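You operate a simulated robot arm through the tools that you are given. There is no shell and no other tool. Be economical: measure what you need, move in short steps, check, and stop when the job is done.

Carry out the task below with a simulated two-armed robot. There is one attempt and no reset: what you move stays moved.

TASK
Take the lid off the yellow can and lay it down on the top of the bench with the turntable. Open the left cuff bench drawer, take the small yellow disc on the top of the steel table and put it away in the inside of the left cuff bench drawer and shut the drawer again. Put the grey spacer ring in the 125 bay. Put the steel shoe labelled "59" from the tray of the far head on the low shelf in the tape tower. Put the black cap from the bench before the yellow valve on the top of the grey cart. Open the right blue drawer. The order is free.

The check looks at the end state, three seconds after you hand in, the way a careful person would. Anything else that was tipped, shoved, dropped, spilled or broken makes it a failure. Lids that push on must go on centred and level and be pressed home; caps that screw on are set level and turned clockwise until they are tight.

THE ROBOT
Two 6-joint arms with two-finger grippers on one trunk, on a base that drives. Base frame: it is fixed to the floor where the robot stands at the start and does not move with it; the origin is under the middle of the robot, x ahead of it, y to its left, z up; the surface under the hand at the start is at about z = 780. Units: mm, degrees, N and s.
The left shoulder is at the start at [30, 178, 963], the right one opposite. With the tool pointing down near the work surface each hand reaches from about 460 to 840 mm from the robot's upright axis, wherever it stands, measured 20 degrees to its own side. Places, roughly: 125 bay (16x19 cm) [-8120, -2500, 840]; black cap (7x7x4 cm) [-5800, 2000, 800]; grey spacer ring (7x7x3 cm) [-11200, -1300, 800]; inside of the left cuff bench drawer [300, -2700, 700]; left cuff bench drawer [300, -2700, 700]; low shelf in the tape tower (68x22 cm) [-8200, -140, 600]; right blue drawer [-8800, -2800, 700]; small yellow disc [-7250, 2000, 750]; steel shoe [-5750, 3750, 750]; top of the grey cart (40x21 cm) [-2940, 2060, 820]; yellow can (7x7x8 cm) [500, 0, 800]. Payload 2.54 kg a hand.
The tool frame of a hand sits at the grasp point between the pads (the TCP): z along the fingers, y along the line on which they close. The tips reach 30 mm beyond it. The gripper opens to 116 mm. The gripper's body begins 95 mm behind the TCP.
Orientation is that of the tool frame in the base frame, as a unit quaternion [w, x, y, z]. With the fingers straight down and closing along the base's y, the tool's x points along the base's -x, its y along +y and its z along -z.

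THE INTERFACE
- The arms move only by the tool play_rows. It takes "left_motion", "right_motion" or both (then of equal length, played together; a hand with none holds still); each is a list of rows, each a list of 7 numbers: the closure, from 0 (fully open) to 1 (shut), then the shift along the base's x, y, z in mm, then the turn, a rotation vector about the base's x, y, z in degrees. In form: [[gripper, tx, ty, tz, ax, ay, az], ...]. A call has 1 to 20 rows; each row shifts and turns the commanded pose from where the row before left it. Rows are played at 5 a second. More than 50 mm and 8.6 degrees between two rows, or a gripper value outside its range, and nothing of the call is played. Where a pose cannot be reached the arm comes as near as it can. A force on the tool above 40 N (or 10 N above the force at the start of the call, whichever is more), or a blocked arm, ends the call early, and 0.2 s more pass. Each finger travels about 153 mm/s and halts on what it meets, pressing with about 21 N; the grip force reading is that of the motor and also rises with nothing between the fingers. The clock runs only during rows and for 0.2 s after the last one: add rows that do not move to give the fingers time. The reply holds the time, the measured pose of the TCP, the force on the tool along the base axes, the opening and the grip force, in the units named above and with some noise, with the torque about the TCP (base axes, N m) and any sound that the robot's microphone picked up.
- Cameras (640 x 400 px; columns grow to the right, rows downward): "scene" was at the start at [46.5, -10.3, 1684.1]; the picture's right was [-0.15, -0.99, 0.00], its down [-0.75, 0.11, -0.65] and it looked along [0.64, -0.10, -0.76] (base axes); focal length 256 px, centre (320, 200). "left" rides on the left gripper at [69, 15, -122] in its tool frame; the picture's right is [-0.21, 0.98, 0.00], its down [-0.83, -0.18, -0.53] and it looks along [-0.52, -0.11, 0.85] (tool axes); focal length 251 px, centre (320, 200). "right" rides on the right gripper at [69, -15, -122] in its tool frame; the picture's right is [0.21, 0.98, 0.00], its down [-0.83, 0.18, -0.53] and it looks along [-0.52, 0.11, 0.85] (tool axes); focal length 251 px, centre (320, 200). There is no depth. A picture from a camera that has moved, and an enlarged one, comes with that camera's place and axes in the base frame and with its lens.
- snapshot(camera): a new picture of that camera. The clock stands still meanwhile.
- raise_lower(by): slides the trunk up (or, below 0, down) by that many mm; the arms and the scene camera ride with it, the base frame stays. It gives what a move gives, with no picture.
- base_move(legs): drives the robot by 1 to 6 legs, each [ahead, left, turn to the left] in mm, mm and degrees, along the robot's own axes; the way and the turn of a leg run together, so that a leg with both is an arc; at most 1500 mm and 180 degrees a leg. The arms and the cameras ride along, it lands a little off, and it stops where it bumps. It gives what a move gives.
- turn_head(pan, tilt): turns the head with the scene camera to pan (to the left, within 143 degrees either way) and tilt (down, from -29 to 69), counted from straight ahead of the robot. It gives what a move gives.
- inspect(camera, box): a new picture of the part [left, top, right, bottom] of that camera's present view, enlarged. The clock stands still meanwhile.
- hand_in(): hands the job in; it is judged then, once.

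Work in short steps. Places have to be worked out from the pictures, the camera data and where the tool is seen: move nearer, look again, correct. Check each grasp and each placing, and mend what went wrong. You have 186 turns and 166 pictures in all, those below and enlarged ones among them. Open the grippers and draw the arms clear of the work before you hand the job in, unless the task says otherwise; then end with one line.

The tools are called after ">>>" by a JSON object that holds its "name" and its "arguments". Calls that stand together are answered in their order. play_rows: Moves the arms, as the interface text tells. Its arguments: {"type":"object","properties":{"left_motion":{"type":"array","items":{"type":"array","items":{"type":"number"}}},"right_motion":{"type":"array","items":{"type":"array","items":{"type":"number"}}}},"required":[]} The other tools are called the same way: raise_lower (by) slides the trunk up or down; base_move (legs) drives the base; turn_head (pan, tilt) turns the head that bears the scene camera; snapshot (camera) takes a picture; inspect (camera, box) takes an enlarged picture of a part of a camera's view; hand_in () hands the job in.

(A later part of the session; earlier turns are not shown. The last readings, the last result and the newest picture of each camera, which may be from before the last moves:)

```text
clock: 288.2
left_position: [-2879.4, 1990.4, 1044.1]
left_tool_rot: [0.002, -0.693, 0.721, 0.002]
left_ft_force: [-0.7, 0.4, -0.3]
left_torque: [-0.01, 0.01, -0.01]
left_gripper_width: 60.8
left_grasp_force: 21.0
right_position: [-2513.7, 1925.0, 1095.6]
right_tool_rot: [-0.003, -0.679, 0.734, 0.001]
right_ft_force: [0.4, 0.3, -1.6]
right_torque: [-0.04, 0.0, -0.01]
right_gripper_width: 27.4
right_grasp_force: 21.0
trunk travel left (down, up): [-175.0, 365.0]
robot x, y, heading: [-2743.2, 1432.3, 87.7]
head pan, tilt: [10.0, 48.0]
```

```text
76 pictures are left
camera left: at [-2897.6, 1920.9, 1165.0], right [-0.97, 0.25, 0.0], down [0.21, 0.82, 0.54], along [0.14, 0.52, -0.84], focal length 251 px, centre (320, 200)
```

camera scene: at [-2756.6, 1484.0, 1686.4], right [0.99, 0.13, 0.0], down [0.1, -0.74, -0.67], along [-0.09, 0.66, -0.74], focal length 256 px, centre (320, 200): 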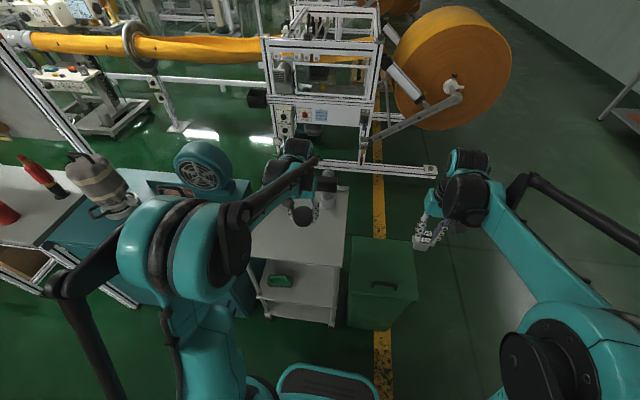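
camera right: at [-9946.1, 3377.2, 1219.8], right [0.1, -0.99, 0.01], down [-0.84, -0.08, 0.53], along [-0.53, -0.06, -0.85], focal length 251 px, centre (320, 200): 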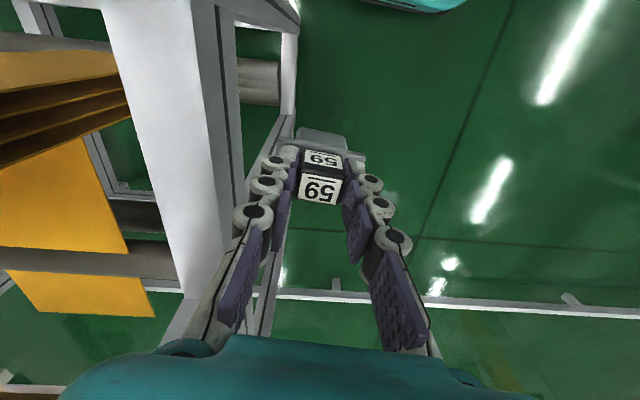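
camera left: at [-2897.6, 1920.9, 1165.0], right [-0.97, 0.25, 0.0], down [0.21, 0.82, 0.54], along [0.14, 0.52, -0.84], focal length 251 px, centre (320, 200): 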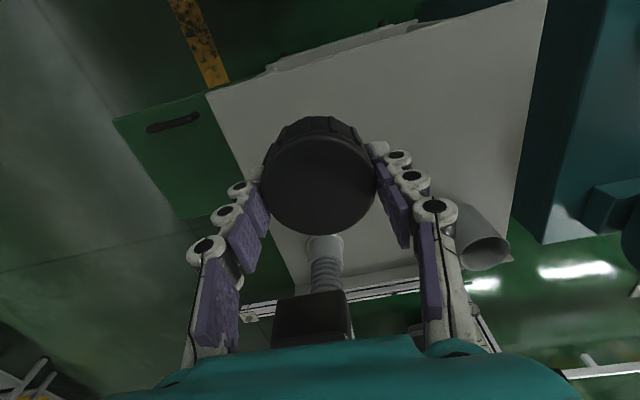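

I move over the free area (-2955,2055) and lower, feeling for the cart top.

>>> {"name": "play_rows", "arguments": {"left_motion": [[0.6, -25, 22, 0, 0, 0, 0], [0.6, -26, 22, 0, 0, 0, 0], [0.6, -25, 21, -20, 0, 0, 0], [0.6, 0, 0, -40, 0, 0, 0], [0.6, 0, 0, -40, 0, 0, 0], [0.6, 0, 0, -35, 0, 0, 0], [0.6, 0, 0, -20, 0, 0, 0], [0.6, 0, 0, -10, 0, 0, 0], [0.6, 0, 0, 0, 0, 0, 0]]}}

>>> {"name": "snapshot", "arguments": {"camera": "left"}}

```text
clock: 290.2
left_position: [-2952.8, 2054.0, 877.7]
left_tool_rot: [0.002, -0.693, 0.721, 0.002]
left_ft_force: [0.4, 0.3, 0.6]
left_torque: [0.01, 0.0, 0.02]
left_gripper_width: 60.7
left_grasp_force: 21.3
right_position: [-2513.6, 1924.9, 1095.1]
right_tool_rot: [-0.003, -0.68, 0.734, 0.001]
right_ft_force: [1.2, 0.4, -1.4]
right_torque: [0.01, 0.02, 0.0]
right_gripper_width: 27.2
right_grasp_force: 20.8
trunk travel left (down, up): [-175.0, 365.0]
robot x, y, heading: [-2745.0, 1431.0, 87.6]
head pan, tilt: [10.0, 48.0]
```

```text
75 pictures are left
camera left: at [-2971.8, 1983.8, 998.7], right [-0.97, 0.25, 0.0], down [0.21, 0.82, 0.54], along [0.14, 0.52, -0.84], focal length 251 px, centre (320, 200)
```

left: 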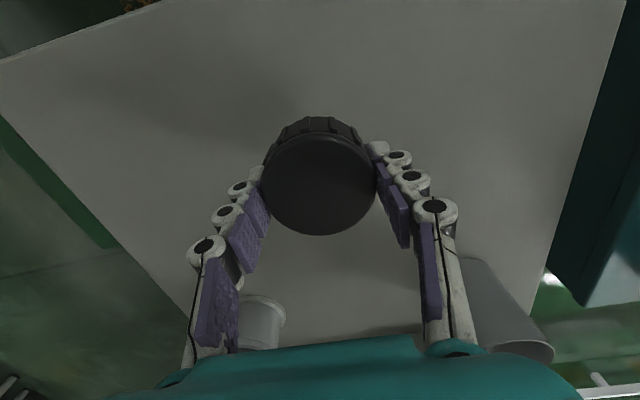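

Free area below. I lower in small steps to contact.

>>> {"name": "play_rows", "arguments": {"left_motion": [[0.6, 0, 0, -5, 0, 0, 0], [0.6, 0, 0, -4, 0, 0, 0], [0.6, 0, 0, -3, 0, 0, 0], [0.6, 0, 0, -3, 0, 0, 0], [0.6, 0, 0, -2, 0, 0, 0], [0.6, 0, 0, 0, 0, 0, 0]]}}

```text
clock: 291.6
left_position: [-2955.8, 2054.8, 861.5]
left_tool_rot: [0.002, -0.693, 0.721, 0.002]
left_ft_force: [-0.8, 0.2, -0.3]
left_torque: [-0.01, 0.06, -0.01]
left_gripper_width: 60.7
left_grasp_force: 21.1
right_position: [-2513.7, 1924.2, 1095.1]
right_tool_rot: [-0.004, -0.68, 0.734, 0.001]
right_ft_force: [0.3, -0.6, -1.6]
right_torque: [-0.02, 0.01, 0.0]
right_gripper_width: 27.5
right_grasp_force: 21.9
trunk travel left (down, up): [-175.0, 365.0]
robot x, y, heading: [-2744.8, 1432.6, 87.6]
head pan, tilt: [10.0, 48.0]
```

>>> {"name": "play_rows", "arguments": {"left_motion": [[0.6, 0, 0, -2, 0, 0, 0], [0.6, 0, 0, -2, 0, 0, 0], [0.6, 0, 0, -1.5, 0, 0, 0], [0.6, 0, 0, -1.5, 0, 0, 0], [0.6, 0, 0, 0, 0, 0, 0]]}}

```text
clock: 292.9
left_position: [-2955.5, 2055.4, 855.8]
left_tool_rot: [0.002, -0.693, 0.721, 0.002]
left_ft_force: [0.4, 0.3, 0.5]
left_torque: [-0.01, 0.01, -0.03]
left_gripper_width: 60.5
left_grasp_force: 21.3
right_position: [-2514.3, 1926.0, 1095.4]
right_tool_rot: [-0.004, -0.679, 0.734, 0.001]
right_ft_force: [0.7, -0.3, -1.8]
right_torque: [-0.02, -0.01, -0.01]
right_gripper_width: 27.5
right_grasp_force: 20.7
trunk travel left (down, up): [-175.0, 365.0]
robot x, y, heading: [-2744.5, 1431.1, 87.8]
head pan, tilt: [10.0, 48.0]
```

>>> {"name": "play_rows", "arguments": {"left_motion": [[0.6, 0, 0, -2, 0, 0, 0], [0.6, 0, 0, -2, 0, 0, 0], [0.6, 0, 0, -2, 0, 0, 0]]}}

```text
clock: 293.6
left_position: [-2955.4, 2054.7, 848.8]
left_tool_rot: [0.002, -0.693, 0.721, 0.002]
left_ft_force: [0.0, 0.2, -0.3]
left_torque: [0.01, 0.0, -0.04]
left_gripper_width: 60.8
left_grasp_force: 21.1
right_position: [-2514.1, 1924.9, 1095.3]
right_tool_rot: [-0.004, -0.679, 0.734, 0.001]
right_ft_force: [1.0, 0.5, -1.9]
right_torque: [0.01, -0.01, -0.02]
right_gripper_width: 27.6
right_grasp_force: 20.7
trunk travel left (down, up): [-175.0, 365.0]
robot x, y, heading: [-2742.8, 1435.3, 87.7]
head pan, tilt: [10.0, 48.0]
```

Still no contact; I look to judge the gap.

>>> {"name": "snapshot", "arguments": {"camera": "left"}}

>>> {"name": "play_rows", "arguments": {"left_motion": [[0.6, 0, 0, -2, 0, 0, 0], [0.6, 0, 0, -2, 0, 0, 0], [0.6, 0, 0, -2, 0, 0, 0]]}}

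```text
74 pictures are left
camera left: at [-2973.0, 1986.2, 969.9], right [-0.97, 0.25, 0.0], down [0.21, 0.82, 0.54], along [0.14, 0.52, -0.84], focal length 251 px, centre (320, 200)
```

left: 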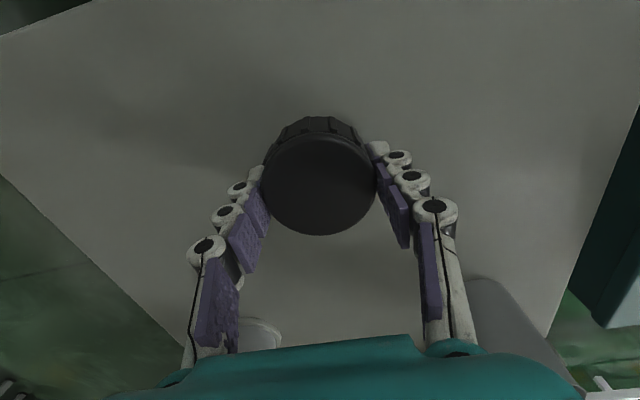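

```text
clock: 294.4
left_position: [-2956.5, 2055.6, 844.3]
left_tool_rot: [0.001, -0.693, 0.721, 0.002]
left_ft_force: [-0.8, -0.2, 0.6]
left_torque: [0.03, -0.01, 0.01]
left_gripper_width: 60.6
left_grasp_force: 21.0
right_position: [-2514.0, 1925.2, 1095.6]
right_tool_rot: [-0.004, -0.68, 0.734, 0.001]
right_ft_force: [0.4, 0.4, -2.2]
right_torque: [-0.02, 0.03, 0.0]
right_gripper_width: 27.2
right_grasp_force: 20.5
trunk travel left (down, up): [-175.0, 365.0]
robot x, y, heading: [-2741.4, 1431.3, 87.5]
head pan, tilt: [10.0, 48.0]
```

>>> {"name": "play_rows", "arguments": {"left_motion": [[0.6, 0, 0, -2, 0, 0, 0], [0.6, 0, 0, -2, 0, 0, 0], [0.6, 0, 0, -2, 0, 0, 0], [0.6, 0, 0, -2, 0, 0, 0]]}}

```text
clock: 295.4
left_position: [-2956.6, 2055.4, 840.4]
left_tool_rot: [0.003, -0.693, 0.721, 0.003]
left_ft_force: [0.1, -1.3, 23.7]
left_torque: [-0.33, -0.49, -0.04]
left_gripper_width: 60.6
left_grasp_force: 20.7
right_position: [-2515.0, 1924.3, 1097.5]
right_tool_rot: [-0.004, -0.68, 0.734, 0.001]
right_ft_force: [-0.2, 0.5, -1.8]
right_torque: [-0.01, -0.01, -0.01]
right_gripper_width: 27.6
right_grasp_force: 21.0
trunk travel left (down, up): [-175.0, 365.0]
robot x, y, heading: [-2745.7, 1435.2, 87.8]
head pan, tilt: [10.0, 48.0]
stopped in row 4 (left hand): the force on the tool passed its limit at 46 N (the readings are from after the stop); the commanded pose is now the measured one
```

Contact. I ease up, open and rise straight.

>>> {"name": "play_rows", "arguments": {"left_motion": [[0.6, 0, 0, 1.5, 0, 0, 0], [0.45, 0, 0, 0.5, 0, 0, 0], [0.3, 0, 0, 1, 0, 0, 0], [0.25, 0, 0, 2, 0, 0, 0], [0.25, 0, 0, 20, 0, 0, 0], [0.2, 0, 0, 40, 0, 0, 0], [0.1, 0, 0, 45, 0, 0, 0], [0, 0, -20, 45, 0, 0, 0], [0, 20, -30, 30, 0, 0, 0], [0, 0, 0, 0, 0, 0, 0]]}}

>>> {"name": "snapshot", "arguments": {"camera": "left"}}

```text
clock: 297.6
left_position: [-2937.0, 2003.0, 1024.7]
left_tool_rot: [0.002, -0.693, 0.721, 0.003]
left_ft_force: [0.4, -0.4, -0.4]
left_torque: [-0.04, -0.02, 0.0]
left_gripper_width: 115.9
left_grasp_force: 0.1
right_position: [-2513.8, 1926.6, 1095.1]
right_tool_rot: [-0.005, -0.679, 0.734, 0.001]
right_ft_force: [0.4, 0.2, -2.6]
right_torque: [-0.03, -0.02, -0.02]
right_gripper_width: 27.5
right_grasp_force: 21.1
trunk travel left (down, up): [-175.0, 365.0]
robot x, y, heading: [-2744.8, 1433.5, 87.8]
head pan, tilt: [10.0, 48.0]
```

```text
73 pictures are left
camera left: at [-2955.6, 1933.6, 1145.3], right [-0.97, 0.25, 0.0], down [0.21, 0.81, 0.54], along [0.13, 0.52, -0.84], focal length 251 px, centre (320, 200)
```

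left: 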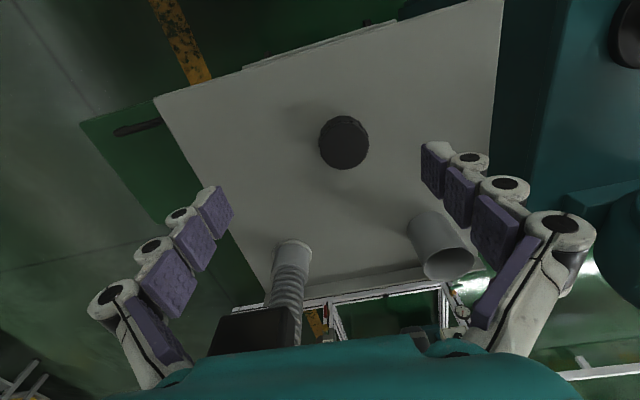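

The cap stands on the cart. Now I fetch the yellow disc: back to the steel table at x≈-7080.

>>> {"name": "base_move", "arguments": {"legs": [[-320, 0, 0], [0, 0, 92], [1450, 0, 0], [1450, 0, 0], [1430, 0, 0]]}}

>>> {"name": "turn_head", "arguments": {"pan": -70, "tilt": 40}}

>>> {"name": "snapshot", "arguments": {"camera": "scene"}}

```text
clock: 324.0
left_position: [-7663.0, 795.1, 1025.9]
left_tool_rot: [0.001, 1.0, 0.018, -0.003]
left_ft_force: [0.3, 0.3, -0.2]
left_torque: [0.04, 0.0, 0.0]
left_gripper_width: 116.2
left_grasp_force: 0.0
right_position: [-7618.3, 1222.2, 1095.7]
right_tool_rot: [0.004, 1.0, 0.001, 0.003]
right_ft_force: [-0.5, 0.3, -1.9]
right_torque: [0.03, -0.06, -0.01]
right_gripper_width: 27.4
right_grasp_force: 20.5
trunk travel left (down, up): [-175.0, 365.0]
robot x, y, heading: [-7116.3, 1030.6, -177.9]
head pan, tilt: [10.0, 48.0]
```

```text
clock: 325.6
left_position: [-7663.6, 794.3, 1023.9]
left_tool_rot: [0.001, 1.0, 0.018, -0.003]
left_ft_force: [0.8, 1.3, -0.2]
left_torque: [0.01, 0.03, 0.01]
left_gripper_width: 115.9
left_grasp_force: 0.1
right_position: [-7619.7, 1221.8, 1097.0]
right_tool_rot: [0.003, 1.0, 0.0, 0.002]
right_ft_force: [0.3, 0.8, -2.4]
right_torque: [0.01, -0.01, 0.01]
right_gripper_width: 27.3
right_grasp_force: 20.4
trunk travel left (down, up): [-175.0, 365.0]
robot x, y, heading: [-7107.1, 1032.2, -177.9]
head pan, tilt: [-70.0, 40.0]
```

```text
72 pictures are left
camera scene: at [-7113.9, 1111.6, 1697.8], right [0.93, 0.38, 0.0], down [0.24, -0.6, -0.77], along [-0.29, 0.71, -0.64], focal length 256 px, centre (320, 200)
```

scene: 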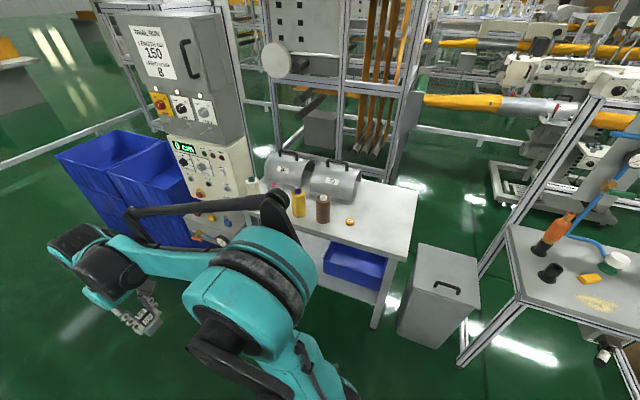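

The disc is at about (-7325,2030). I turn to the table and move up.

>>> {"name": "base_move", "arguments": {"legs": [[0, 0, -92.1], [380, 40, 0]]}}

>>> {"name": "snapshot", "arguments": {"camera": "left"}}

>>> {"name": "turn_head", "arguments": {"pan": 10, "tilt": 48}}

>>> {"name": "snapshot", "arguments": {"camera": "scene"}}

```text
clock: 332.0
left_position: [-7338.3, 1986.2, 1023.5]
left_tool_rot: [0.002, -0.696, 0.718, 0.003]
left_ft_force: [-0.4, -0.8, 0.1]
left_torque: [-0.05, -0.01, 0.04]
left_gripper_width: 115.8
left_grasp_force: 0.1
right_position: [-6915.3, 1912.8, 1095.4]
right_tool_rot: [-0.004, -0.683, 0.73, 0.001]
right_ft_force: [-0.5, 1.1, -1.3]
right_torque: [-0.05, 0.04, -0.02]
right_gripper_width: 27.2
right_grasp_force: 21.7
trunk travel left (down, up): [-175.0, 365.0]
robot x, y, heading: [-7138.3, 1418.0, 88.0]
head pan, tilt: [-70.0, 40.0]
```

```text
71 pictures are left
camera left: at [-7355.8, 1915.7, 1145.3], right [-0.97, 0.24, 0.0], down [0.21, 0.82, 0.54], along [0.13, 0.52, -0.84], focal length 251 px, centre (320, 200)
```

left: 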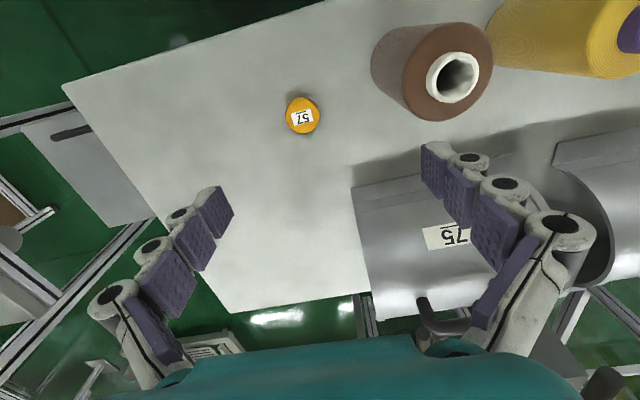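

```text
clock: 333.5
left_position: [-7338.7, 1982.5, 1024.7]
left_tool_rot: [0.002, -0.697, 0.717, 0.003]
left_ft_force: [0.0, -0.2, 0.0]
left_torque: [0.0, -0.01, -0.02]
left_gripper_width: 115.8
left_grasp_force: 0.0
right_position: [-6913.7, 1912.0, 1095.6]
right_tool_rot: [-0.004, -0.683, 0.73, 0.001]
right_ft_force: [0.4, 0.7, -2.2]
right_torque: [-0.02, 0.0, 0.01]
right_gripper_width: 27.3
right_grasp_force: 20.6
trunk travel left (down, up): [-175.0, 365.0]
robot x, y, heading: [-7139.9, 1419.3, 88.3]
head pan, tilt: [10.0, 48.0]
```

```text
70 pictures are left
camera scene: at [-7152.8, 1468.3, 1686.4], right [0.99, 0.14, 0.0], down [0.11, -0.74, -0.67], along [-0.1, 0.66, -0.74], focal length 256 px, centre (320, 200)
```

scene: 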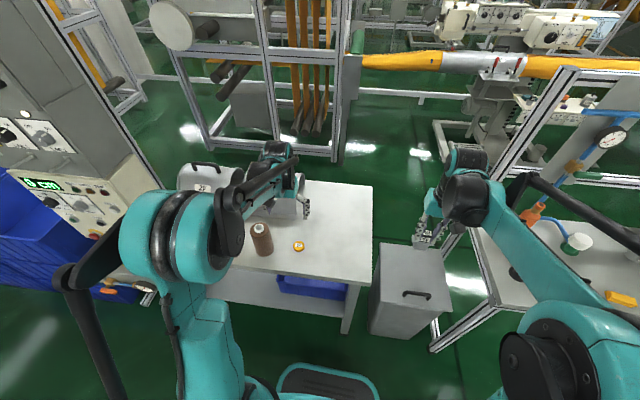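

I move above the disc (≈(-7312,1998)) and lower to TCP 880 for a better fix.

>>> {"name": "play_rows", "arguments": {"left_motion": [[0.3, 13, 7, -45, 0, 0, 1.5], [0.35, 13, 7, -45, 0, 0, 0], [0.35, 0, 0, -40, 0, 0, 0], [0.35, 0, 0, -14, 0, 0, 0], [0.35, 0, 0, 0, 0, 0, 0]]}}

>>> {"name": "snapshot", "arguments": {"camera": "left"}}

>>> {"name": "inspect", "arguments": {"camera": "scene", "box": [240, 200, 360, 290]}}

```text
clock: 334.7
left_position: [-7314.5, 1999.6, 882.2]
left_tool_rot: [0.002, -0.706, 0.708, 0.003]
left_ft_force: [-0.1, 0.5, 0.2]
left_torque: [0.0, 0.01, 0.03]
left_gripper_width: 75.5
left_grasp_force: 0.0
right_position: [-6914.5, 1912.3, 1095.9]
right_tool_rot: [-0.003, -0.683, 0.73, 0.002]
right_ft_force: [0.1, -0.1, -2.1]
right_torque: [0.01, 0.01, -0.02]
right_gripper_width: 27.4
right_grasp_force: 21.1
trunk travel left (down, up): [-175.0, 365.0]
robot x, y, heading: [-7140.3, 1417.3, 88.6]
head pan, tilt: [10.0, 48.0]
```

```text
69 pictures are left
camera left: at [-7329.4, 1927.9, 1001.5], right [-0.98, 0.22, 0.0], down [0.18, 0.82, 0.54], along [0.12, 0.53, -0.84], focal length 251 px, centre (320, 200)
```

left: 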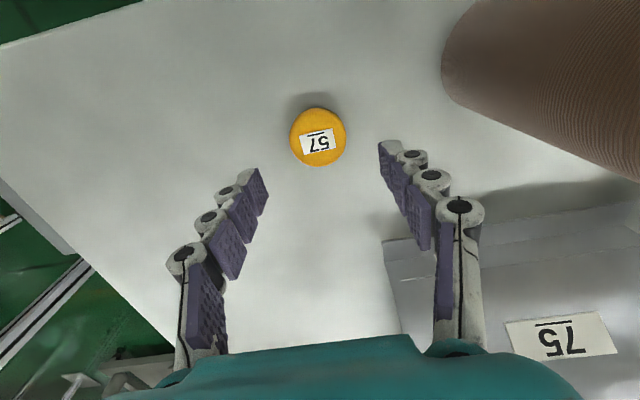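

```text
4.44 times, centred on (300, 245) of scene
camera zoom: at [-7152.9, 1468.3, 1686.4], right [0.99, 0.14, 0.0], down [0.11, -0.74, -0.67], along [-0.1, 0.66, -0.74], focal length 1138 px, centre (409, 0)
```

zoom: 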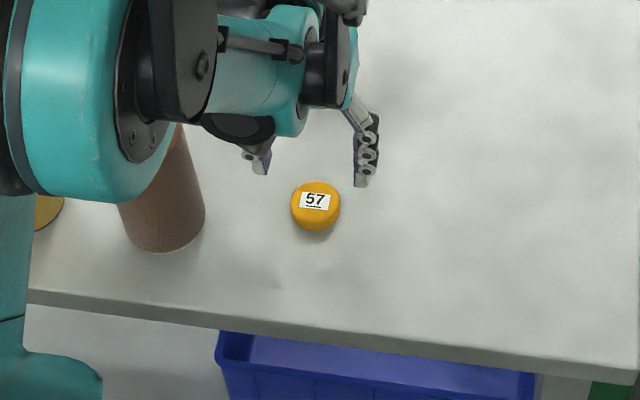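

Disc ≈46 mm wide, top ≈797 at (-7312,1996). I centre, narrow to 60 mm and descend carefully.

>>> {"name": "play_rows", "arguments": {"left_motion": [[0.48, 2, -4, -20, 0, 0, 0], [0.48, 0, 0, -20, 0, 0, 0], [0.48, 0, 0, -12, 0, 0, 0], [0.48, 0, 0, -5, 0, 0, 0], [0.48, 0, 0, -3, 0, 0, 0], [0.48, 0, 0, 0, 0, 0, 0]]}}

>>> {"name": "snapshot", "arguments": {"camera": "left"}}

```text
clock: 335.7
left_position: [-7310.2, 1996.5, 829.7]
left_tool_rot: [0.003, -0.706, 0.708, 0.006]
left_ft_force: [4.9, 1.8, 49.6]
left_torque: [-0.4, -0.43, 0.08]
left_gripper_width: 42.9
left_grasp_force: 45.1
right_position: [-6913.3, 1909.6, 1097.6]
right_tool_rot: [-0.004, -0.683, 0.73, 0.003]
right_ft_force: [0.1, -0.9, -1.7]
right_torque: [-0.04, -0.01, -0.01]
right_gripper_width: 27.1
right_grasp_force: 21.1
trunk travel left (down, up): [-175.0, 365.0]
robot x, y, heading: [-7141.0, 1418.3, 88.6]
head pan, tilt: [10.0, 48.0]
stopped in row 5 (left hand): the force on the tool passed its limit at 48 N (the readings are from after the stop); the commanded pose is now the measured one
```

```text
67 pictures are left
camera left: at [-7325.8, 1923.8, 949.9], right [-0.98, 0.22, 0.01], down [0.19, 0.82, 0.54], along [0.11, 0.53, -0.84], focal length 251 px, centre (320, 200)
```

left: 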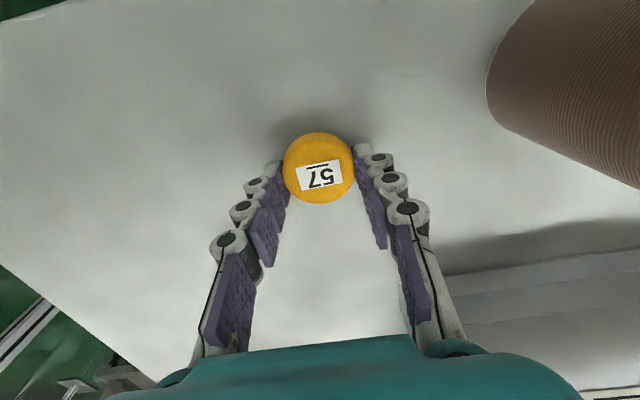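

Tips touch the table (≈z 798) and the fingers were pressed around the disc. I ease up a few mm, then close.

>>> {"name": "play_rows", "arguments": {"left_motion": [[0.48, 0, 0, 4, 0, 0, 0], [0.48, 0, -1, 3, 0, 0, 0], [0.6, 0, 0, 0, 0, 0, 0], [0.75, 0, 0, 0, 0, 0, 0], [0.75, 0, 0, 0, 0, 0, 0]]}}

```text
clock: 336.9
left_position: [-7312.6, 1995.6, 831.8]
left_tool_rot: [0.003, -0.706, 0.708, 0.005]
left_ft_force: [0.1, -0.3, -0.3]
left_torque: [0.01, -0.01, 0.02]
left_gripper_width: 43.1
left_grasp_force: 21.4
right_position: [-6915.8, 1912.3, 1095.6]
right_tool_rot: [-0.003, -0.684, 0.73, 0.001]
right_ft_force: [0.7, 0.1, -1.8]
right_torque: [-0.03, 0.01, 0.03]
right_gripper_width: 27.2
right_grasp_force: 21.6
trunk travel left (down, up): [-175.0, 365.0]
robot x, y, heading: [-7144.7, 1416.6, 88.4]
head pan, tilt: [10.0, 48.0]
```

Gripped at 43 mm. I lift and check.

>>> {"name": "play_rows", "arguments": {"left_motion": [[0.8, 0, 0, 10, 0, 0, 0], [0.8, 0, 0, 30, 0, 0, 0], [0.8, 0, 0, 45, 0, 0, 0], [0.8, 10, -10, 45, 0, 0, 0], [0.8, 20, -30, 30, 0, 0, 0], [0.8, 20, -30, 30, 0, 0, 0], [0.8, 0, 0, 0, 0, 0, 0]]}}

>>> {"name": "snapshot", "arguments": {"camera": "left"}}

```text
clock: 338.5
left_position: [-7262.4, 1925.6, 1022.7]
left_tool_rot: [0.002, -0.707, 0.708, 0.004]
left_ft_force: [0.5, 0.7, -0.6]
left_torque: [0.02, -0.02, -0.03]
left_gripper_width: 43.3
left_grasp_force: 21.2
right_position: [-6914.6, 1913.3, 1094.4]
right_tool_rot: [-0.005, -0.683, 0.731, 0.0]
right_ft_force: [-0.2, 0.8, -3.2]
right_torque: [-0.01, 0.0, 0.0]
right_gripper_width: 27.2
right_grasp_force: 20.8
trunk travel left (down, up): [-175.0, 365.0]
robot x, y, heading: [-7144.0, 1421.8, 88.6]
head pan, tilt: [10.0, 48.0]
```

```text
66 pictures are left
camera left: at [-7277.0, 1855.2, 1144.1], right [-0.98, 0.22, 0.0], down [0.19, 0.82, 0.54], along [0.11, 0.53, -0.84], focal length 251 px, centre (320, 200)
```

left: 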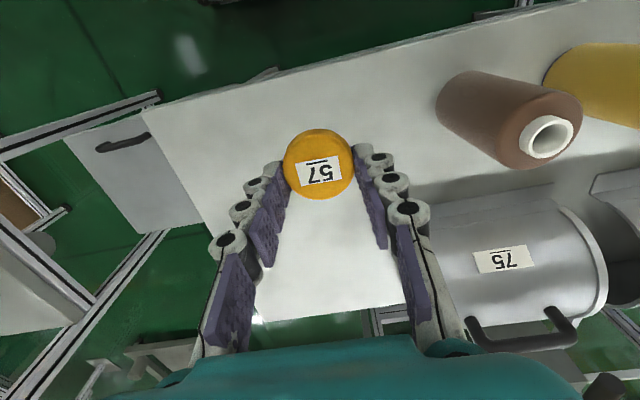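

Disc held, shoe held. Now round the +x end: drive back along the aisle to x≈-1600.

>>> {"name": "base_move", "arguments": {"legs": [[-310, 0, 0], [0, 0, -88.6], [1450, 0, 0], [1450, 0, 0], [1450, 0, 0], [1200, 0, 0]]}}

```text
clock: 366.5
left_position: [-2112.9, 1088.6, 1021.6]
left_tool_rot: [0.003, -0.013, 1.0, 0.0]
left_ft_force: [0.4, 0.2, -0.7]
left_torque: [-0.05, 0.05, -0.02]
left_gripper_width: 43.1
left_grasp_force: 21.0
right_position: [-2116.7, 740.3, 1095.0]
right_tool_rot: [-0.004, 0.019, 1.0, 0.003]
right_ft_force: [1.1, -0.7, -2.6]
right_torque: [-0.06, 0.09, -0.01]
right_gripper_width: 27.7
right_grasp_force: 21.3
trunk travel left (down, up): [-175.0, 365.0]
robot x, y, heading: [-2615.1, 953.6, -0.4]
head pan, tilt: [10.0, 48.0]
stopped in leg 6: the robot was blocked; the commanded pose is now the measured one
```

Blocked at y=953, probably by the roll machine's frame on my right. I look.

>>> {"name": "turn_head", "arguments": {"pan": -50, "tilt": 50}}

>>> {"name": "snapshot", "arguments": {"camera": "scene"}}

```text
clock: 367.8
left_position: [-2115.4, 1085.9, 1023.6]
left_tool_rot: [0.005, -0.012, 1.0, 0.001]
left_ft_force: [-1.1, -0.1, -1.0]
left_torque: [0.0, 0.05, 0.02]
left_gripper_width: 43.2
left_grasp_force: 21.2
right_position: [-2119.3, 738.9, 1095.8]
right_tool_rot: [-0.002, 0.019, 1.0, 0.003]
right_ft_force: [1.1, 0.3, -1.3]
right_torque: [-0.03, -0.02, -0.02]
right_gripper_width: 27.3
right_grasp_force: 20.9
trunk travel left (down, up): [-175.0, 365.0]
robot x, y, heading: [-2619.7, 948.3, -0.3]
head pan, tilt: [-50.0, 50.0]
```

```text
65 pictures are left
camera scene: at [-2599.3, 893.2, 1683.7], right [-0.77, -0.64, 0.0], down [-0.49, 0.59, -0.64], along [0.41, -0.49, -0.77], focal length 256 px, centre (320, 200)
```

scene: 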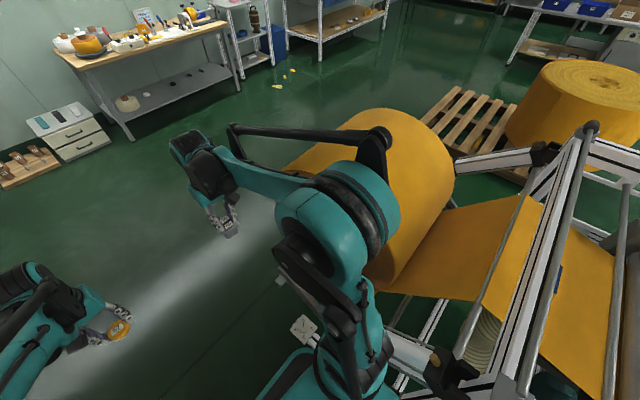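

The machine's foot end sits at about (-2256,650). I shift 230 left, then go forward, turn and head to y≈-950.

>>> {"name": "base_move", "arguments": {"legs": [[-60, 80, 0], [0, 180, 0], [1050, 0, 0], [0, 0, -90], [1450, 0, 0], [700, 0, 0]]}}

>>> {"name": "turn_head", "arguments": {"pan": -60, "tilt": 22}}

>>> {"name": "snapshot", "arguments": {"camera": "scene"}}

```text
clock: 389.1
left_position: [-1467.3, -1456.9, 1023.7]
left_tool_rot: [0.004, 0.688, 0.726, -0.003]
left_ft_force: [-0.3, -0.2, -1.0]
left_torque: [0.01, 0.0, 0.0]
left_gripper_width: 43.1
left_grasp_force: 20.8
right_position: [-1814.4, -1463.7, 1095.9]
right_tool_rot: [0.001, 0.71, 0.704, 0.004]
right_ft_force: [-0.7, -0.7, -1.7]
right_torque: [0.02, -0.02, 0.02]
right_gripper_width: 27.1
right_grasp_force: 21.1
trunk travel left (down, up): [-175.0, 365.0]
robot x, y, heading: [-1617.5, -956.8, -88.5]
head pan, tilt: [-50.0, 50.0]
```

```text
clock: 390.1
left_position: [-1467.8, -1456.7, 1022.9]
left_tool_rot: [0.004, 0.688, 0.726, -0.002]
left_ft_force: [-0.3, 0.0, 0.2]
left_torque: [0.01, 0.03, -0.05]
left_gripper_width: 43.3
left_grasp_force: 21.7
right_position: [-1814.8, -1462.7, 1095.2]
right_tool_rot: [0.001, 0.71, 0.704, 0.004]
right_ft_force: [-0.3, 0.1, -1.8]
right_torque: [0.02, 0.02, 0.0]
right_gripper_width: 27.6
right_grasp_force: 20.8
trunk travel left (down, up): [-175.0, 365.0]
robot x, y, heading: [-1618.0, -956.9, -88.2]
head pan, tilt: [-60.0, 22.0]
```

```text
64 pictures are left
camera scene: at [-1698.3, -975.8, 1725.9], right [-0.52, 0.85, 0.0], down [0.32, 0.2, -0.93], along [-0.79, -0.49, -0.38], focal length 256 px, centre (320, 200)
```

scene: 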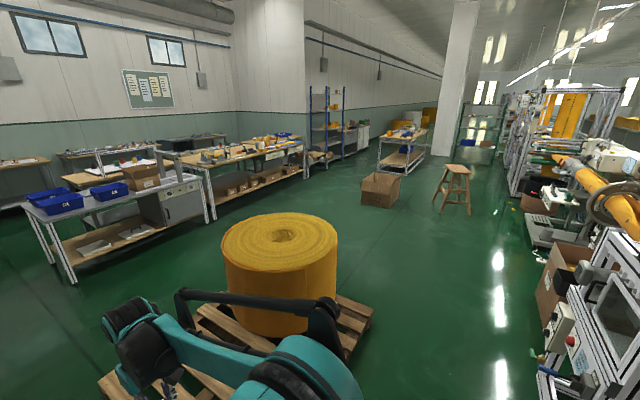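

The passage at y≈-950 is clear past the pallet. I drive to x≈-4500 and look again.

>>> {"name": "base_move", "arguments": {"legs": [[0, 0, -92], [1450, 0, 0], [1400, 0, 0]]}}

>>> {"name": "turn_head", "arguments": {"pan": 0, "tilt": 28}}

>>> {"name": "snapshot", "arguments": {"camera": "scene"}}

```text
clock: 407.7
left_position: [-4958.8, -1015.5, 1024.1]
left_tool_rot: [0.0, 1.0, 0.0, -0.005]
left_ft_force: [-0.3, -0.1, -0.4]
left_torque: [0.02, -0.04, 0.02]
left_gripper_width: 43.1
left_grasp_force: 21.0
right_position: [-4947.4, -668.4, 1096.0]
right_tool_rot: [0.004, 0.999, -0.032, 0.002]
right_ft_force: [-0.6, -0.5, -1.3]
right_torque: [-0.01, -0.01, 0.0]
right_gripper_width: 27.4
right_grasp_force: 20.6
trunk travel left (down, up): [-175.0, 365.0]
robot x, y, heading: [-4454.5, -896.0, 178.7]
head pan, tilt: [-60.0, 22.0]
```

```text
clock: 409.0
left_position: [-4959.6, -1014.3, 1024.5]
left_tool_rot: [0.001, 1.0, 0.0, -0.005]
left_ft_force: [1.1, 0.2, 0.1]
left_torque: [-0.03, -0.02, -0.03]
left_gripper_width: 43.0
left_grasp_force: 21.4
right_position: [-4947.2, -667.6, 1095.8]
right_tool_rot: [0.003, 0.999, -0.032, 0.002]
right_ft_force: [-0.3, 0.9, -1.7]
right_torque: [-0.02, -0.03, 0.02]
right_gripper_width: 27.4
right_grasp_force: 21.2
trunk travel left (down, up): [-175.0, 365.0]
robot x, y, heading: [-4454.8, -892.4, 178.5]
head pan, tilt: [0.0, 28.0]
```

```text
63 pictures are left
camera scene: at [-4516.0, -889.1, 1716.4], right [0.03, 1.0, 0.0], down [0.47, -0.01, -0.88], along [-0.88, 0.02, -0.47], focal length 256 px, centre (320, 200)
```

scene: 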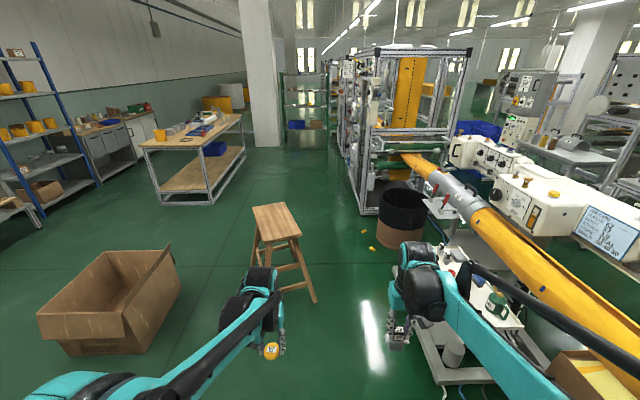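

I zoom to measure the gap beside the stool.

>>> {"name": "inspect", "arguments": {"camera": "scene", "box": [120, 180, 460, 393]}}

```text
1.88 times, centred on (290, 286) of scene
camera zoom: at [-4516.0, -889.1, 1716.4], right [0.03, 1.0, 0.0], down [0.47, -0.01, -0.88], along [-0.88, 0.02, -0.47], focal length 481 px, centre (376, 38)
```

zoom: 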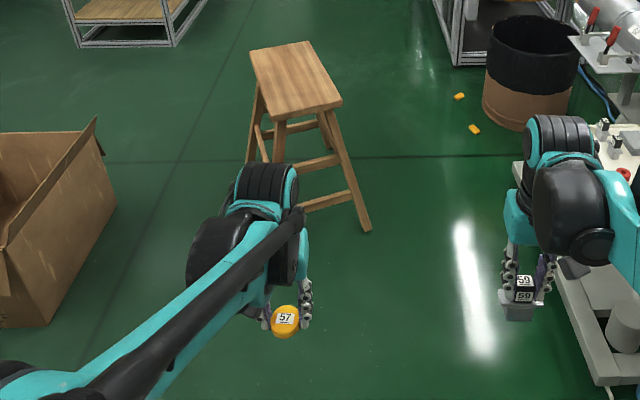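

The gap beside the stool is tight, so I take the wide route left of the cardboard box: slide to y≈-3150, forward to x≈-6900, slide back to y≈-850.

>>> {"name": "base_move", "arguments": {"legs": [[0, 1450, 1.5], [0, 800, 0], [1225, 0, 0], [1215, 0, 0]]}}

>>> {"name": "snapshot", "arguments": {"camera": "scene"}}

```text
clock: 431.6
left_position: [-7467.6, -3165.7, 1023.8]
left_tool_rot: [0.001, 1.0, -0.008, -0.004]
left_ft_force: [-0.5, 0.5, 0.1]
left_torque: [0.0, -0.01, 0.01]
left_gripper_width: 42.8
left_grasp_force: 21.0
right_position: [-7450.6, -2817.5, 1096.8]
right_tool_rot: [0.005, 0.999, -0.039, 0.003]
right_ft_force: [0.3, -0.4, -2.6]
right_torque: [0.03, -0.04, 0.01]
right_gripper_width: 27.5
right_grasp_force: 21.0
trunk travel left (down, up): [-175.0, 365.0]
robot x, y, heading: [-6959.0, -3050.2, 177.5]
head pan, tilt: [0.0, 28.0]
```

```text
61 pictures are left
camera scene: at [-7022.5, -3045.9, 1716.3], right [0.04, 1.0, 0.0], down [0.47, -0.02, -0.88], along [-0.88, 0.04, -0.47], focal length 256 px, centre (320, 200)
```

scene: 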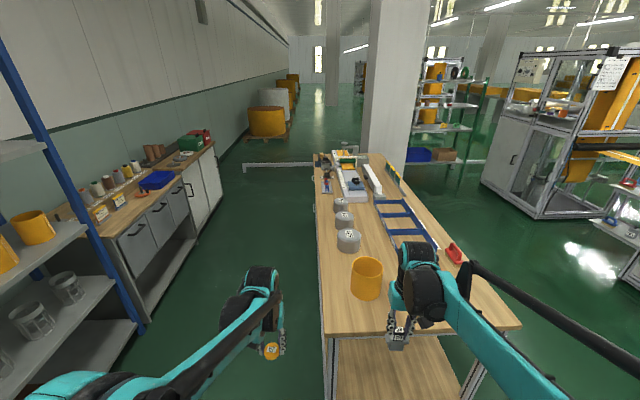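

The wooden table with the bays is ahead. I slide right to y≈-850 and look at the tower.

>>> {"name": "base_move", "arguments": {"legs": [[0, -1450, 2], [0, -750, 0]]}}

>>> {"name": "turn_head", "arguments": {"pan": -15, "tilt": 28}}

>>> {"name": "snapshot", "arguments": {"camera": "scene"}}

```text
clock: 442.4
left_position: [-7377.7, -1004.3, 1023.6]
left_tool_rot: [0.002, 1.0, -0.006, -0.005]
left_ft_force: [0.6, 0.5, -1.6]
left_torque: [-0.01, 0.01, 0.03]
left_gripper_width: 43.0
left_grasp_force: 21.0
right_position: [-7361.3, -658.7, 1094.5]
right_tool_rot: [0.004, 0.999, -0.038, 0.002]
right_ft_force: [0.1, 0.2, -1.8]
right_torque: [-0.02, -0.01, 0.0]
right_gripper_width: 27.5
right_grasp_force: 21.4
trunk travel left (down, up): [-175.0, 365.0]
robot x, y, heading: [-6867.9, -888.7, 177.8]
head pan, tilt: [0.0, 28.0]
```

```text
clock: 443.1
left_position: [-7377.8, -1004.9, 1023.4]
left_tool_rot: [0.0, 1.0, -0.006, -0.005]
left_ft_force: [-0.2, -0.7, -0.1]
left_torque: [0.02, 0.03, 0.02]
left_gripper_width: 42.9
left_grasp_force: 20.4
right_position: [-7361.9, -659.0, 1096.2]
right_tool_rot: [0.004, 0.999, -0.037, 0.003]
right_ft_force: [0.4, -0.1, -1.6]
right_torque: [0.01, -0.03, 0.0]
right_gripper_width: 27.5
right_grasp_force: 21.3
trunk travel left (down, up): [-175.0, 365.0]
robot x, y, heading: [-6871.4, -892.3, 178.0]
head pan, tilt: [-15.0, 28.0]
```

```text
60 pictures are left
camera scene: at [-6928.1, -861.4, 1716.3], right [0.3, 0.96, 0.0], down [0.45, -0.14, -0.88], along [-0.84, 0.26, -0.47], focal length 256 px, centre (320, 200)
```

scene: 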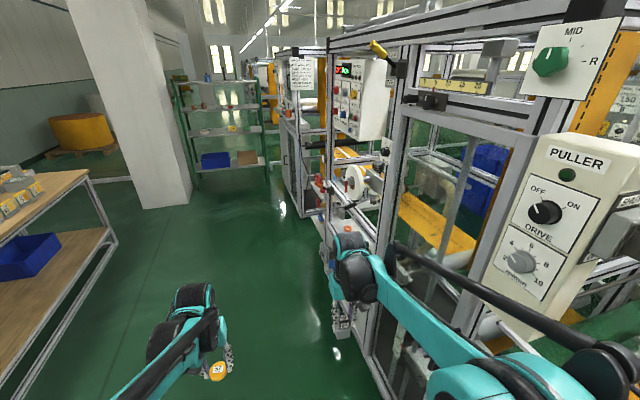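

I continue forward past the tower front to x≈-8390, at y≈-1000, and turn to face it.

>>> {"name": "base_move", "arguments": {"legs": [[760, 80, 0], [760, 80, 2], [0, 0, -90]]}}

>>> {"name": "turn_head", "arguments": {"pan": -10, "tilt": 38}}

>>> {"name": "snapshot", "arguments": {"camera": "scene"}}

```text
clock: 454.8
left_position: [-8547.9, -487.9, 1023.9]
left_tool_rot: [-0.003, 0.721, -0.693, -0.004]
left_ft_force: [-0.7, -0.3, -0.3]
left_torque: [-0.02, 0.03, -0.01]
left_gripper_width: 42.7
left_grasp_force: 20.8
right_position: [-8201.8, -486.0, 1094.4]
right_tool_rot: [-0.005, -0.698, 0.716, 0.0]
right_ft_force: [0.3, -0.7, -1.8]
right_torque: [-0.01, -0.03, -0.02]
right_gripper_width: 27.5
right_grasp_force: 20.9
trunk travel left (down, up): [-175.0, 365.0]
robot x, y, heading: [-8404.6, -989.0, 90.8]
head pan, tilt: [-15.0, 28.0]
```

```text
clock: 455.5
left_position: [-8549.5, -487.2, 1023.2]
left_tool_rot: [-0.004, 0.721, -0.693, -0.004]
left_ft_force: [-0.3, 0.7, -0.4]
left_torque: [0.0, 0.0, 0.01]
left_gripper_width: 42.7
left_grasp_force: 21.5
right_position: [-8201.3, -486.8, 1096.7]
right_tool_rot: [-0.005, -0.698, 0.717, 0.001]
right_ft_force: [-0.6, 0.0, -1.9]
right_torque: [0.04, -0.01, 0.0]
right_gripper_width: 27.4
right_grasp_force: 21.5
trunk travel left (down, up): [-175.0, 365.0]
robot x, y, heading: [-8406.4, -985.8, 90.5]
head pan, tilt: [-10.0, 38.0]
```

```text
59 pictures are left
camera scene: at [-8392.5, -930.9, 1700.9], right [0.99, -0.16, 0.0], down [-0.1, -0.61, -0.79], along [0.13, 0.78, -0.62], focal length 256 px, centre (320, 200)
```

scene: 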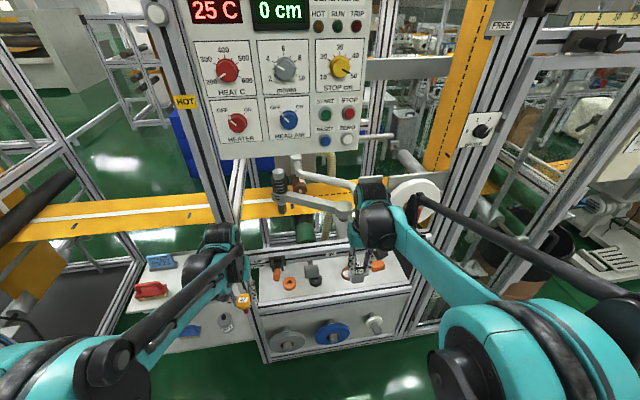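

The low shelf is visible with some parts on it. I zoom to find a free spot.

>>> {"name": "inspect", "arguments": {"camera": "scene", "box": [230, 150, 450, 360]}}

>>> {"name": "snapshot", "arguments": {"camera": "right"}}

```text
1.90 times, centred on (340, 255) of scene
camera zoom: at [-8392.5, -930.9, 1700.9], right [0.99, -0.16, 0.0], down [-0.1, -0.61, -0.79], along [0.13, 0.78, -0.62], focal length 488 px, centre (282, 95)
```

zoom: 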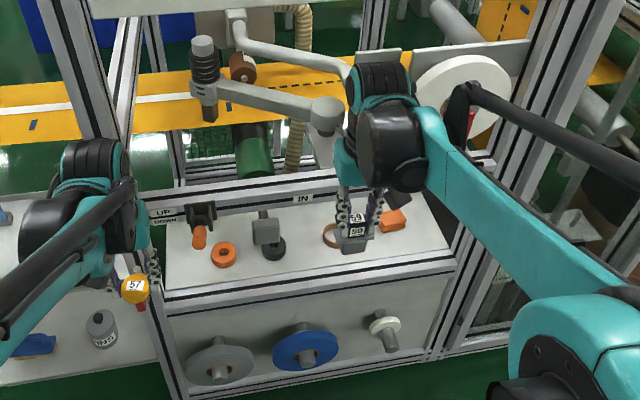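

```text
57 pictures are left
camera right: at [-8187.9, -554.7, 1219.4], right [-0.98, -0.19, 0.01], down [-0.16, 0.83, 0.53], along [-0.11, 0.52, -0.85], focal length 251 px, centre (320, 200)
```

right: 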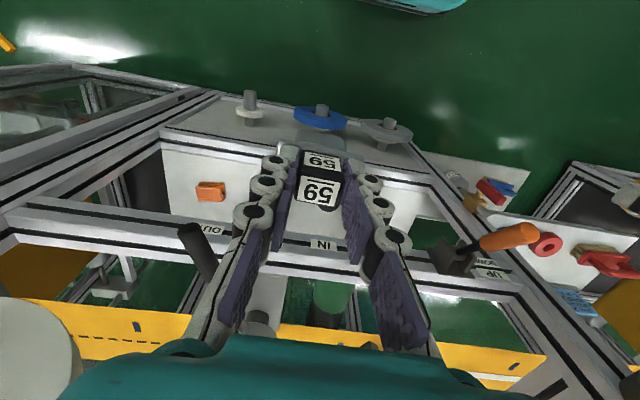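

The shelf spans x≈-8550…-7840, y≈-250…0. I draw the left hand back and move 195 mm closer.

>>> {"name": "play_rows", "arguments": {"left_motion": [[0.8, -10, -35, 10, 0, 0, 0], [0.8, -10, -40, 10, 0, 0, 0], [0.8, -10, -35, 10, 0, 0, 0], [0.8, 0, 0, 0, 0, 0, 0]]}}

>>> {"name": "base_move", "arguments": {"legs": [[195, 0, 0]]}}

>>> {"name": "inspect", "arguments": {"camera": "scene", "box": [230, 190, 430, 380]}}

>>> {"name": "snapshot", "arguments": {"camera": "right"}}

```text
clock: 456.5
left_position: [-8580.8, -596.2, 1052.0]
left_tool_rot: [-0.002, 0.721, -0.693, -0.004]
left_ft_force: [-0.1, -0.3, -0.7]
left_torque: [0.01, 0.0, 0.0]
left_gripper_width: 43.1
left_grasp_force: 21.8
right_position: [-8201.1, -485.8, 1095.4]
right_tool_rot: [-0.005, -0.698, 0.716, 0.0]
right_ft_force: [-0.4, -0.1, -2.1]
right_torque: [-0.04, 0.01, 0.0]
right_gripper_width: 27.2
right_grasp_force: 21.0
trunk travel left (down, up): [-175.0, 365.0]
robot x, y, heading: [-8409.3, -986.7, 90.7]
head pan, tilt: [-10.0, 38.0]
```

```text
clock: 458.1
left_position: [-8583.2, -408.4, 1053.2]
left_tool_rot: [-0.003, 0.72, -0.694, -0.004]
left_ft_force: [0.7, -0.8, 0.6]
left_torque: [0.03, 0.03, -0.03]
left_gripper_width: 42.8
left_grasp_force: 20.8
right_position: [-8204.2, -299.7, 1095.0]
right_tool_rot: [-0.004, -0.698, 0.716, 0.0]
right_ft_force: [-0.4, -1.5, -2.6]
right_torque: [-0.03, 0.0, -0.01]
right_gripper_width: 27.4
right_grasp_force: 20.8
trunk travel left (down, up): [-175.0, 365.0]
robot x, y, heading: [-8406.8, -798.9, 90.7]
head pan, tilt: [-10.0, 38.0]
stopped in leg 1: the robot was blocked; the commanded pose is now the measured one
```

```text
2.11 times, centred on (330, 285) of scene
camera zoom: at [-8394.9, -743.5, 1700.9], right [0.99, -0.16, 0.0], down [-0.1, -0.61, -0.79], along [0.13, 0.78, -0.61], focal length 539 px, centre (299, 21)
```

zoom: 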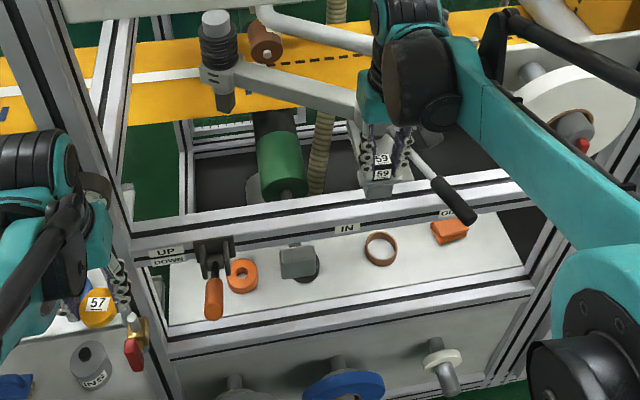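

```text
55 pictures are left
camera right: at [-8189.9, -369.7, 1218.3], right [-0.98, -0.19, 0.01], down [-0.16, 0.83, 0.53], along [-0.11, 0.52, -0.85], focal length 251 px, centre (320, 200)
```

right: 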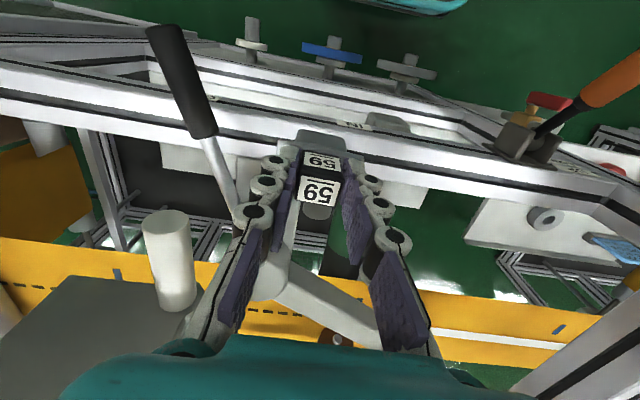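

The base just touches the tower; the IN rail (z≈946) stands in front of the shelf. I back off 150 mm, raise the trunk 200 mm for a steeper forearm, and lower the hand by the same amount.

>>> {"name": "base_move", "arguments": {"legs": [[-150, 0, 0]]}}

>>> {"name": "raise_lower", "arguments": {"by": 200}}

>>> {"name": "play_rows", "arguments": {"right_motion": [[1, -2, 0, -40, 0, 0, -1], [1, -2, 0, -40, 0, 0, 0], [1, -2, 0, -40, 0, 0, 0], [1, -2, 0, -40, 0, 0, 0], [1, 0, 0, -40, 0, 0, 0], [1, 0, 0, -10, 0, 0, 0], [1, 0, 0, 0, 0, 0, 0]]}}

```text
clock: 459.5
left_position: [-8582.0, -557.7, 1053.6]
left_tool_rot: [-0.003, 0.72, -0.694, -0.005]
left_ft_force: [0.2, 0.1, -0.4]
left_torque: [0.03, 0.01, 0.0]
left_gripper_width: 43.0
left_grasp_force: 21.0
right_position: [-8202.5, -450.5, 1094.5]
right_tool_rot: [-0.005, -0.697, 0.717, 0.001]
right_ft_force: [0.1, -0.6, -1.3]
right_torque: [0.03, 0.0, 0.03]
right_gripper_width: 27.2
right_grasp_force: 21.1
trunk travel left (down, up): [-175.0, 365.0]
robot x, y, heading: [-8406.4, -948.1, 90.8]
head pan, tilt: [-10.0, 38.0]
```

```text
clock: 461.7
left_position: [-8581.9, -556.4, 1253.1]
left_tool_rot: [-0.002, 0.721, -0.693, -0.004]
left_ft_force: [0.2, 0.1, -0.3]
left_torque: [0.0, 0.01, 0.0]
left_gripper_width: 42.9
left_grasp_force: 21.3
right_position: [-8201.5, -449.5, 1294.1]
right_tool_rot: [-0.005, -0.697, 0.717, 0.0]
right_ft_force: [-0.2, 0.2, -2.2]
right_torque: [-0.02, 0.0, -0.04]
right_gripper_width: 27.4
right_grasp_force: 20.7
trunk travel left (down, up): [-375.0, 165.0]
robot x, y, heading: [-8404.7, -949.6, 90.5]
head pan, tilt: [-10.0, 38.0]
```

```text
clock: 463.3
left_position: [-8581.2, -555.8, 1252.6]
left_tool_rot: [-0.003, 0.72, -0.694, -0.005]
left_ft_force: [0.1, 0.4, -0.1]
left_torque: [0.0, 0.01, 0.01]
left_gripper_width: 42.7
left_grasp_force: 21.4
right_position: [-8210.9, -450.6, 1083.6]
right_tool_rot: [-0.004, -0.692, 0.722, 0.0]
right_ft_force: [-0.1, 0.6, -1.8]
right_torque: [-0.03, -0.01, 0.01]
right_gripper_width: 27.3
right_grasp_force: 21.3
trunk travel left (down, up): [-375.0, 165.0]
robot x, y, heading: [-8407.7, -946.6, 90.6]
head pan, tilt: [-10.0, 38.0]
```

I correct the yaw, advance 100 mm and check clearances around the bar, lever and panel.

>>> {"name": "play_rows", "arguments": {"right_motion": [[1, -1, 0, 5, 0, 0, 2.3], [1, 0, 0, 0, 0, 0, 0]]}}

>>> {"name": "base_move", "arguments": {"legs": [[100, 0, 0]]}}

>>> {"name": "turn_head", "arguments": {"pan": -14, "tilt": 46}}

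>>> {"name": "snapshot", "arguments": {"camera": "scene"}}

>>> {"name": "snapshot", "arguments": {"camera": "right"}}

```text
clock: 463.9
left_position: [-8581.1, -555.9, 1253.4]
left_tool_rot: [-0.002, 0.721, -0.693, -0.004]
left_ft_force: [0.1, -0.1, -1.0]
left_torque: [-0.02, -0.01, -0.01]
left_gripper_width: 42.9
left_grasp_force: 21.2
right_position: [-8211.1, -451.6, 1088.4]
right_tool_rot: [-0.006, -0.706, 0.708, 0.0]
right_ft_force: [-0.1, 0.7, -0.5]
right_torque: [-0.05, -0.03, 0.01]
right_gripper_width: 27.1
right_grasp_force: 20.9
trunk travel left (down, up): [-375.0, 165.0]
robot x, y, heading: [-8405.4, -947.2, 90.7]
head pan, tilt: [-10.0, 38.0]
```

```text
clock: 465.0
left_position: [-8582.5, -457.7, 1253.5]
left_tool_rot: [-0.003, 0.72, -0.694, -0.004]
left_ft_force: [-1.4, 0.0, 0.0]
left_torque: [-0.04, -0.04, 0.03]
left_gripper_width: 42.8
left_grasp_force: 21.3
right_position: [-8213.3, -352.7, 1088.4]
right_tool_rot: [-0.005, -0.706, 0.709, 0.0]
right_ft_force: [-0.3, 0.5, -2.4]
right_torque: [-0.01, 0.01, -0.02]
right_gripper_width: 27.3
right_grasp_force: 20.9
trunk travel left (down, up): [-375.0, 165.0]
robot x, y, heading: [-8409.2, -852.1, 90.8]
head pan, tilt: [-10.0, 38.0]
```

```text
clock: 465.7
left_position: [-8584.1, -456.9, 1253.3]
left_tool_rot: [-0.003, 0.72, -0.694, -0.004]
left_ft_force: [-0.3, 0.3, -0.5]
left_torque: [0.0, 0.01, -0.02]
left_gripper_width: 42.9
left_grasp_force: 21.3
right_position: [-8213.0, -352.1, 1088.9]
right_tool_rot: [-0.005, -0.706, 0.708, 0.0]
right_ft_force: [-1.1, -0.1, -1.3]
right_torque: [-0.01, 0.01, 0.01]
right_gripper_width: 27.3
right_grasp_force: 20.7
trunk travel left (down, up): [-375.0, 165.0]
robot x, y, heading: [-8408.3, -849.2, 90.4]
head pan, tilt: [-14.0, 46.0]
```

```text
54 pictures are left
camera scene: at [-8389.6, -798.6, 1889.2], right [0.97, -0.23, 0.0], down [-0.17, -0.7, -0.69], along [0.16, 0.68, -0.72], focal length 256 px, centre (320, 200)
```

scene: 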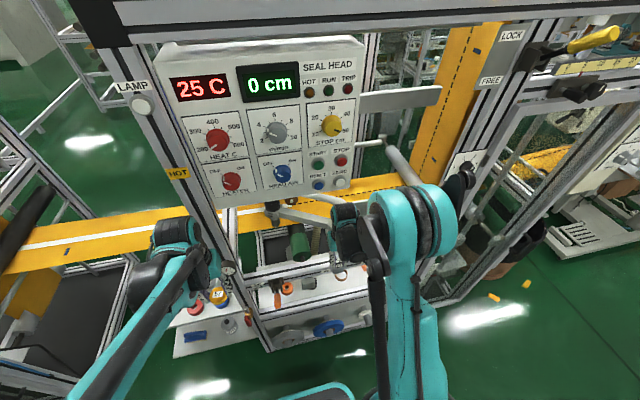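

```text
53 pictures are left
camera right: at [-8198.3, -420.0, 1212.1], right [-0.98, -0.21, 0.01], down [-0.18, 0.83, 0.53], along [-0.12, 0.52, -0.85], focal length 251 px, centre (320, 200)
```

right: 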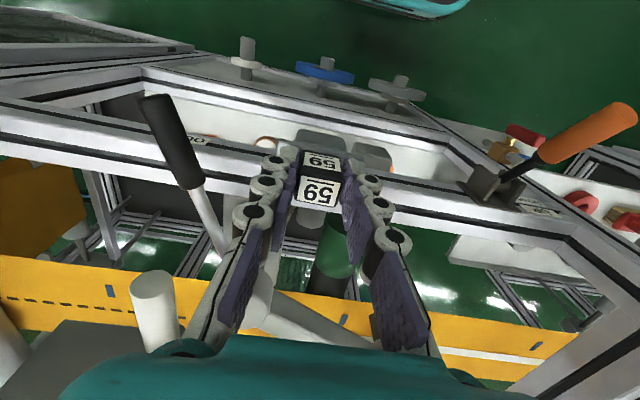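

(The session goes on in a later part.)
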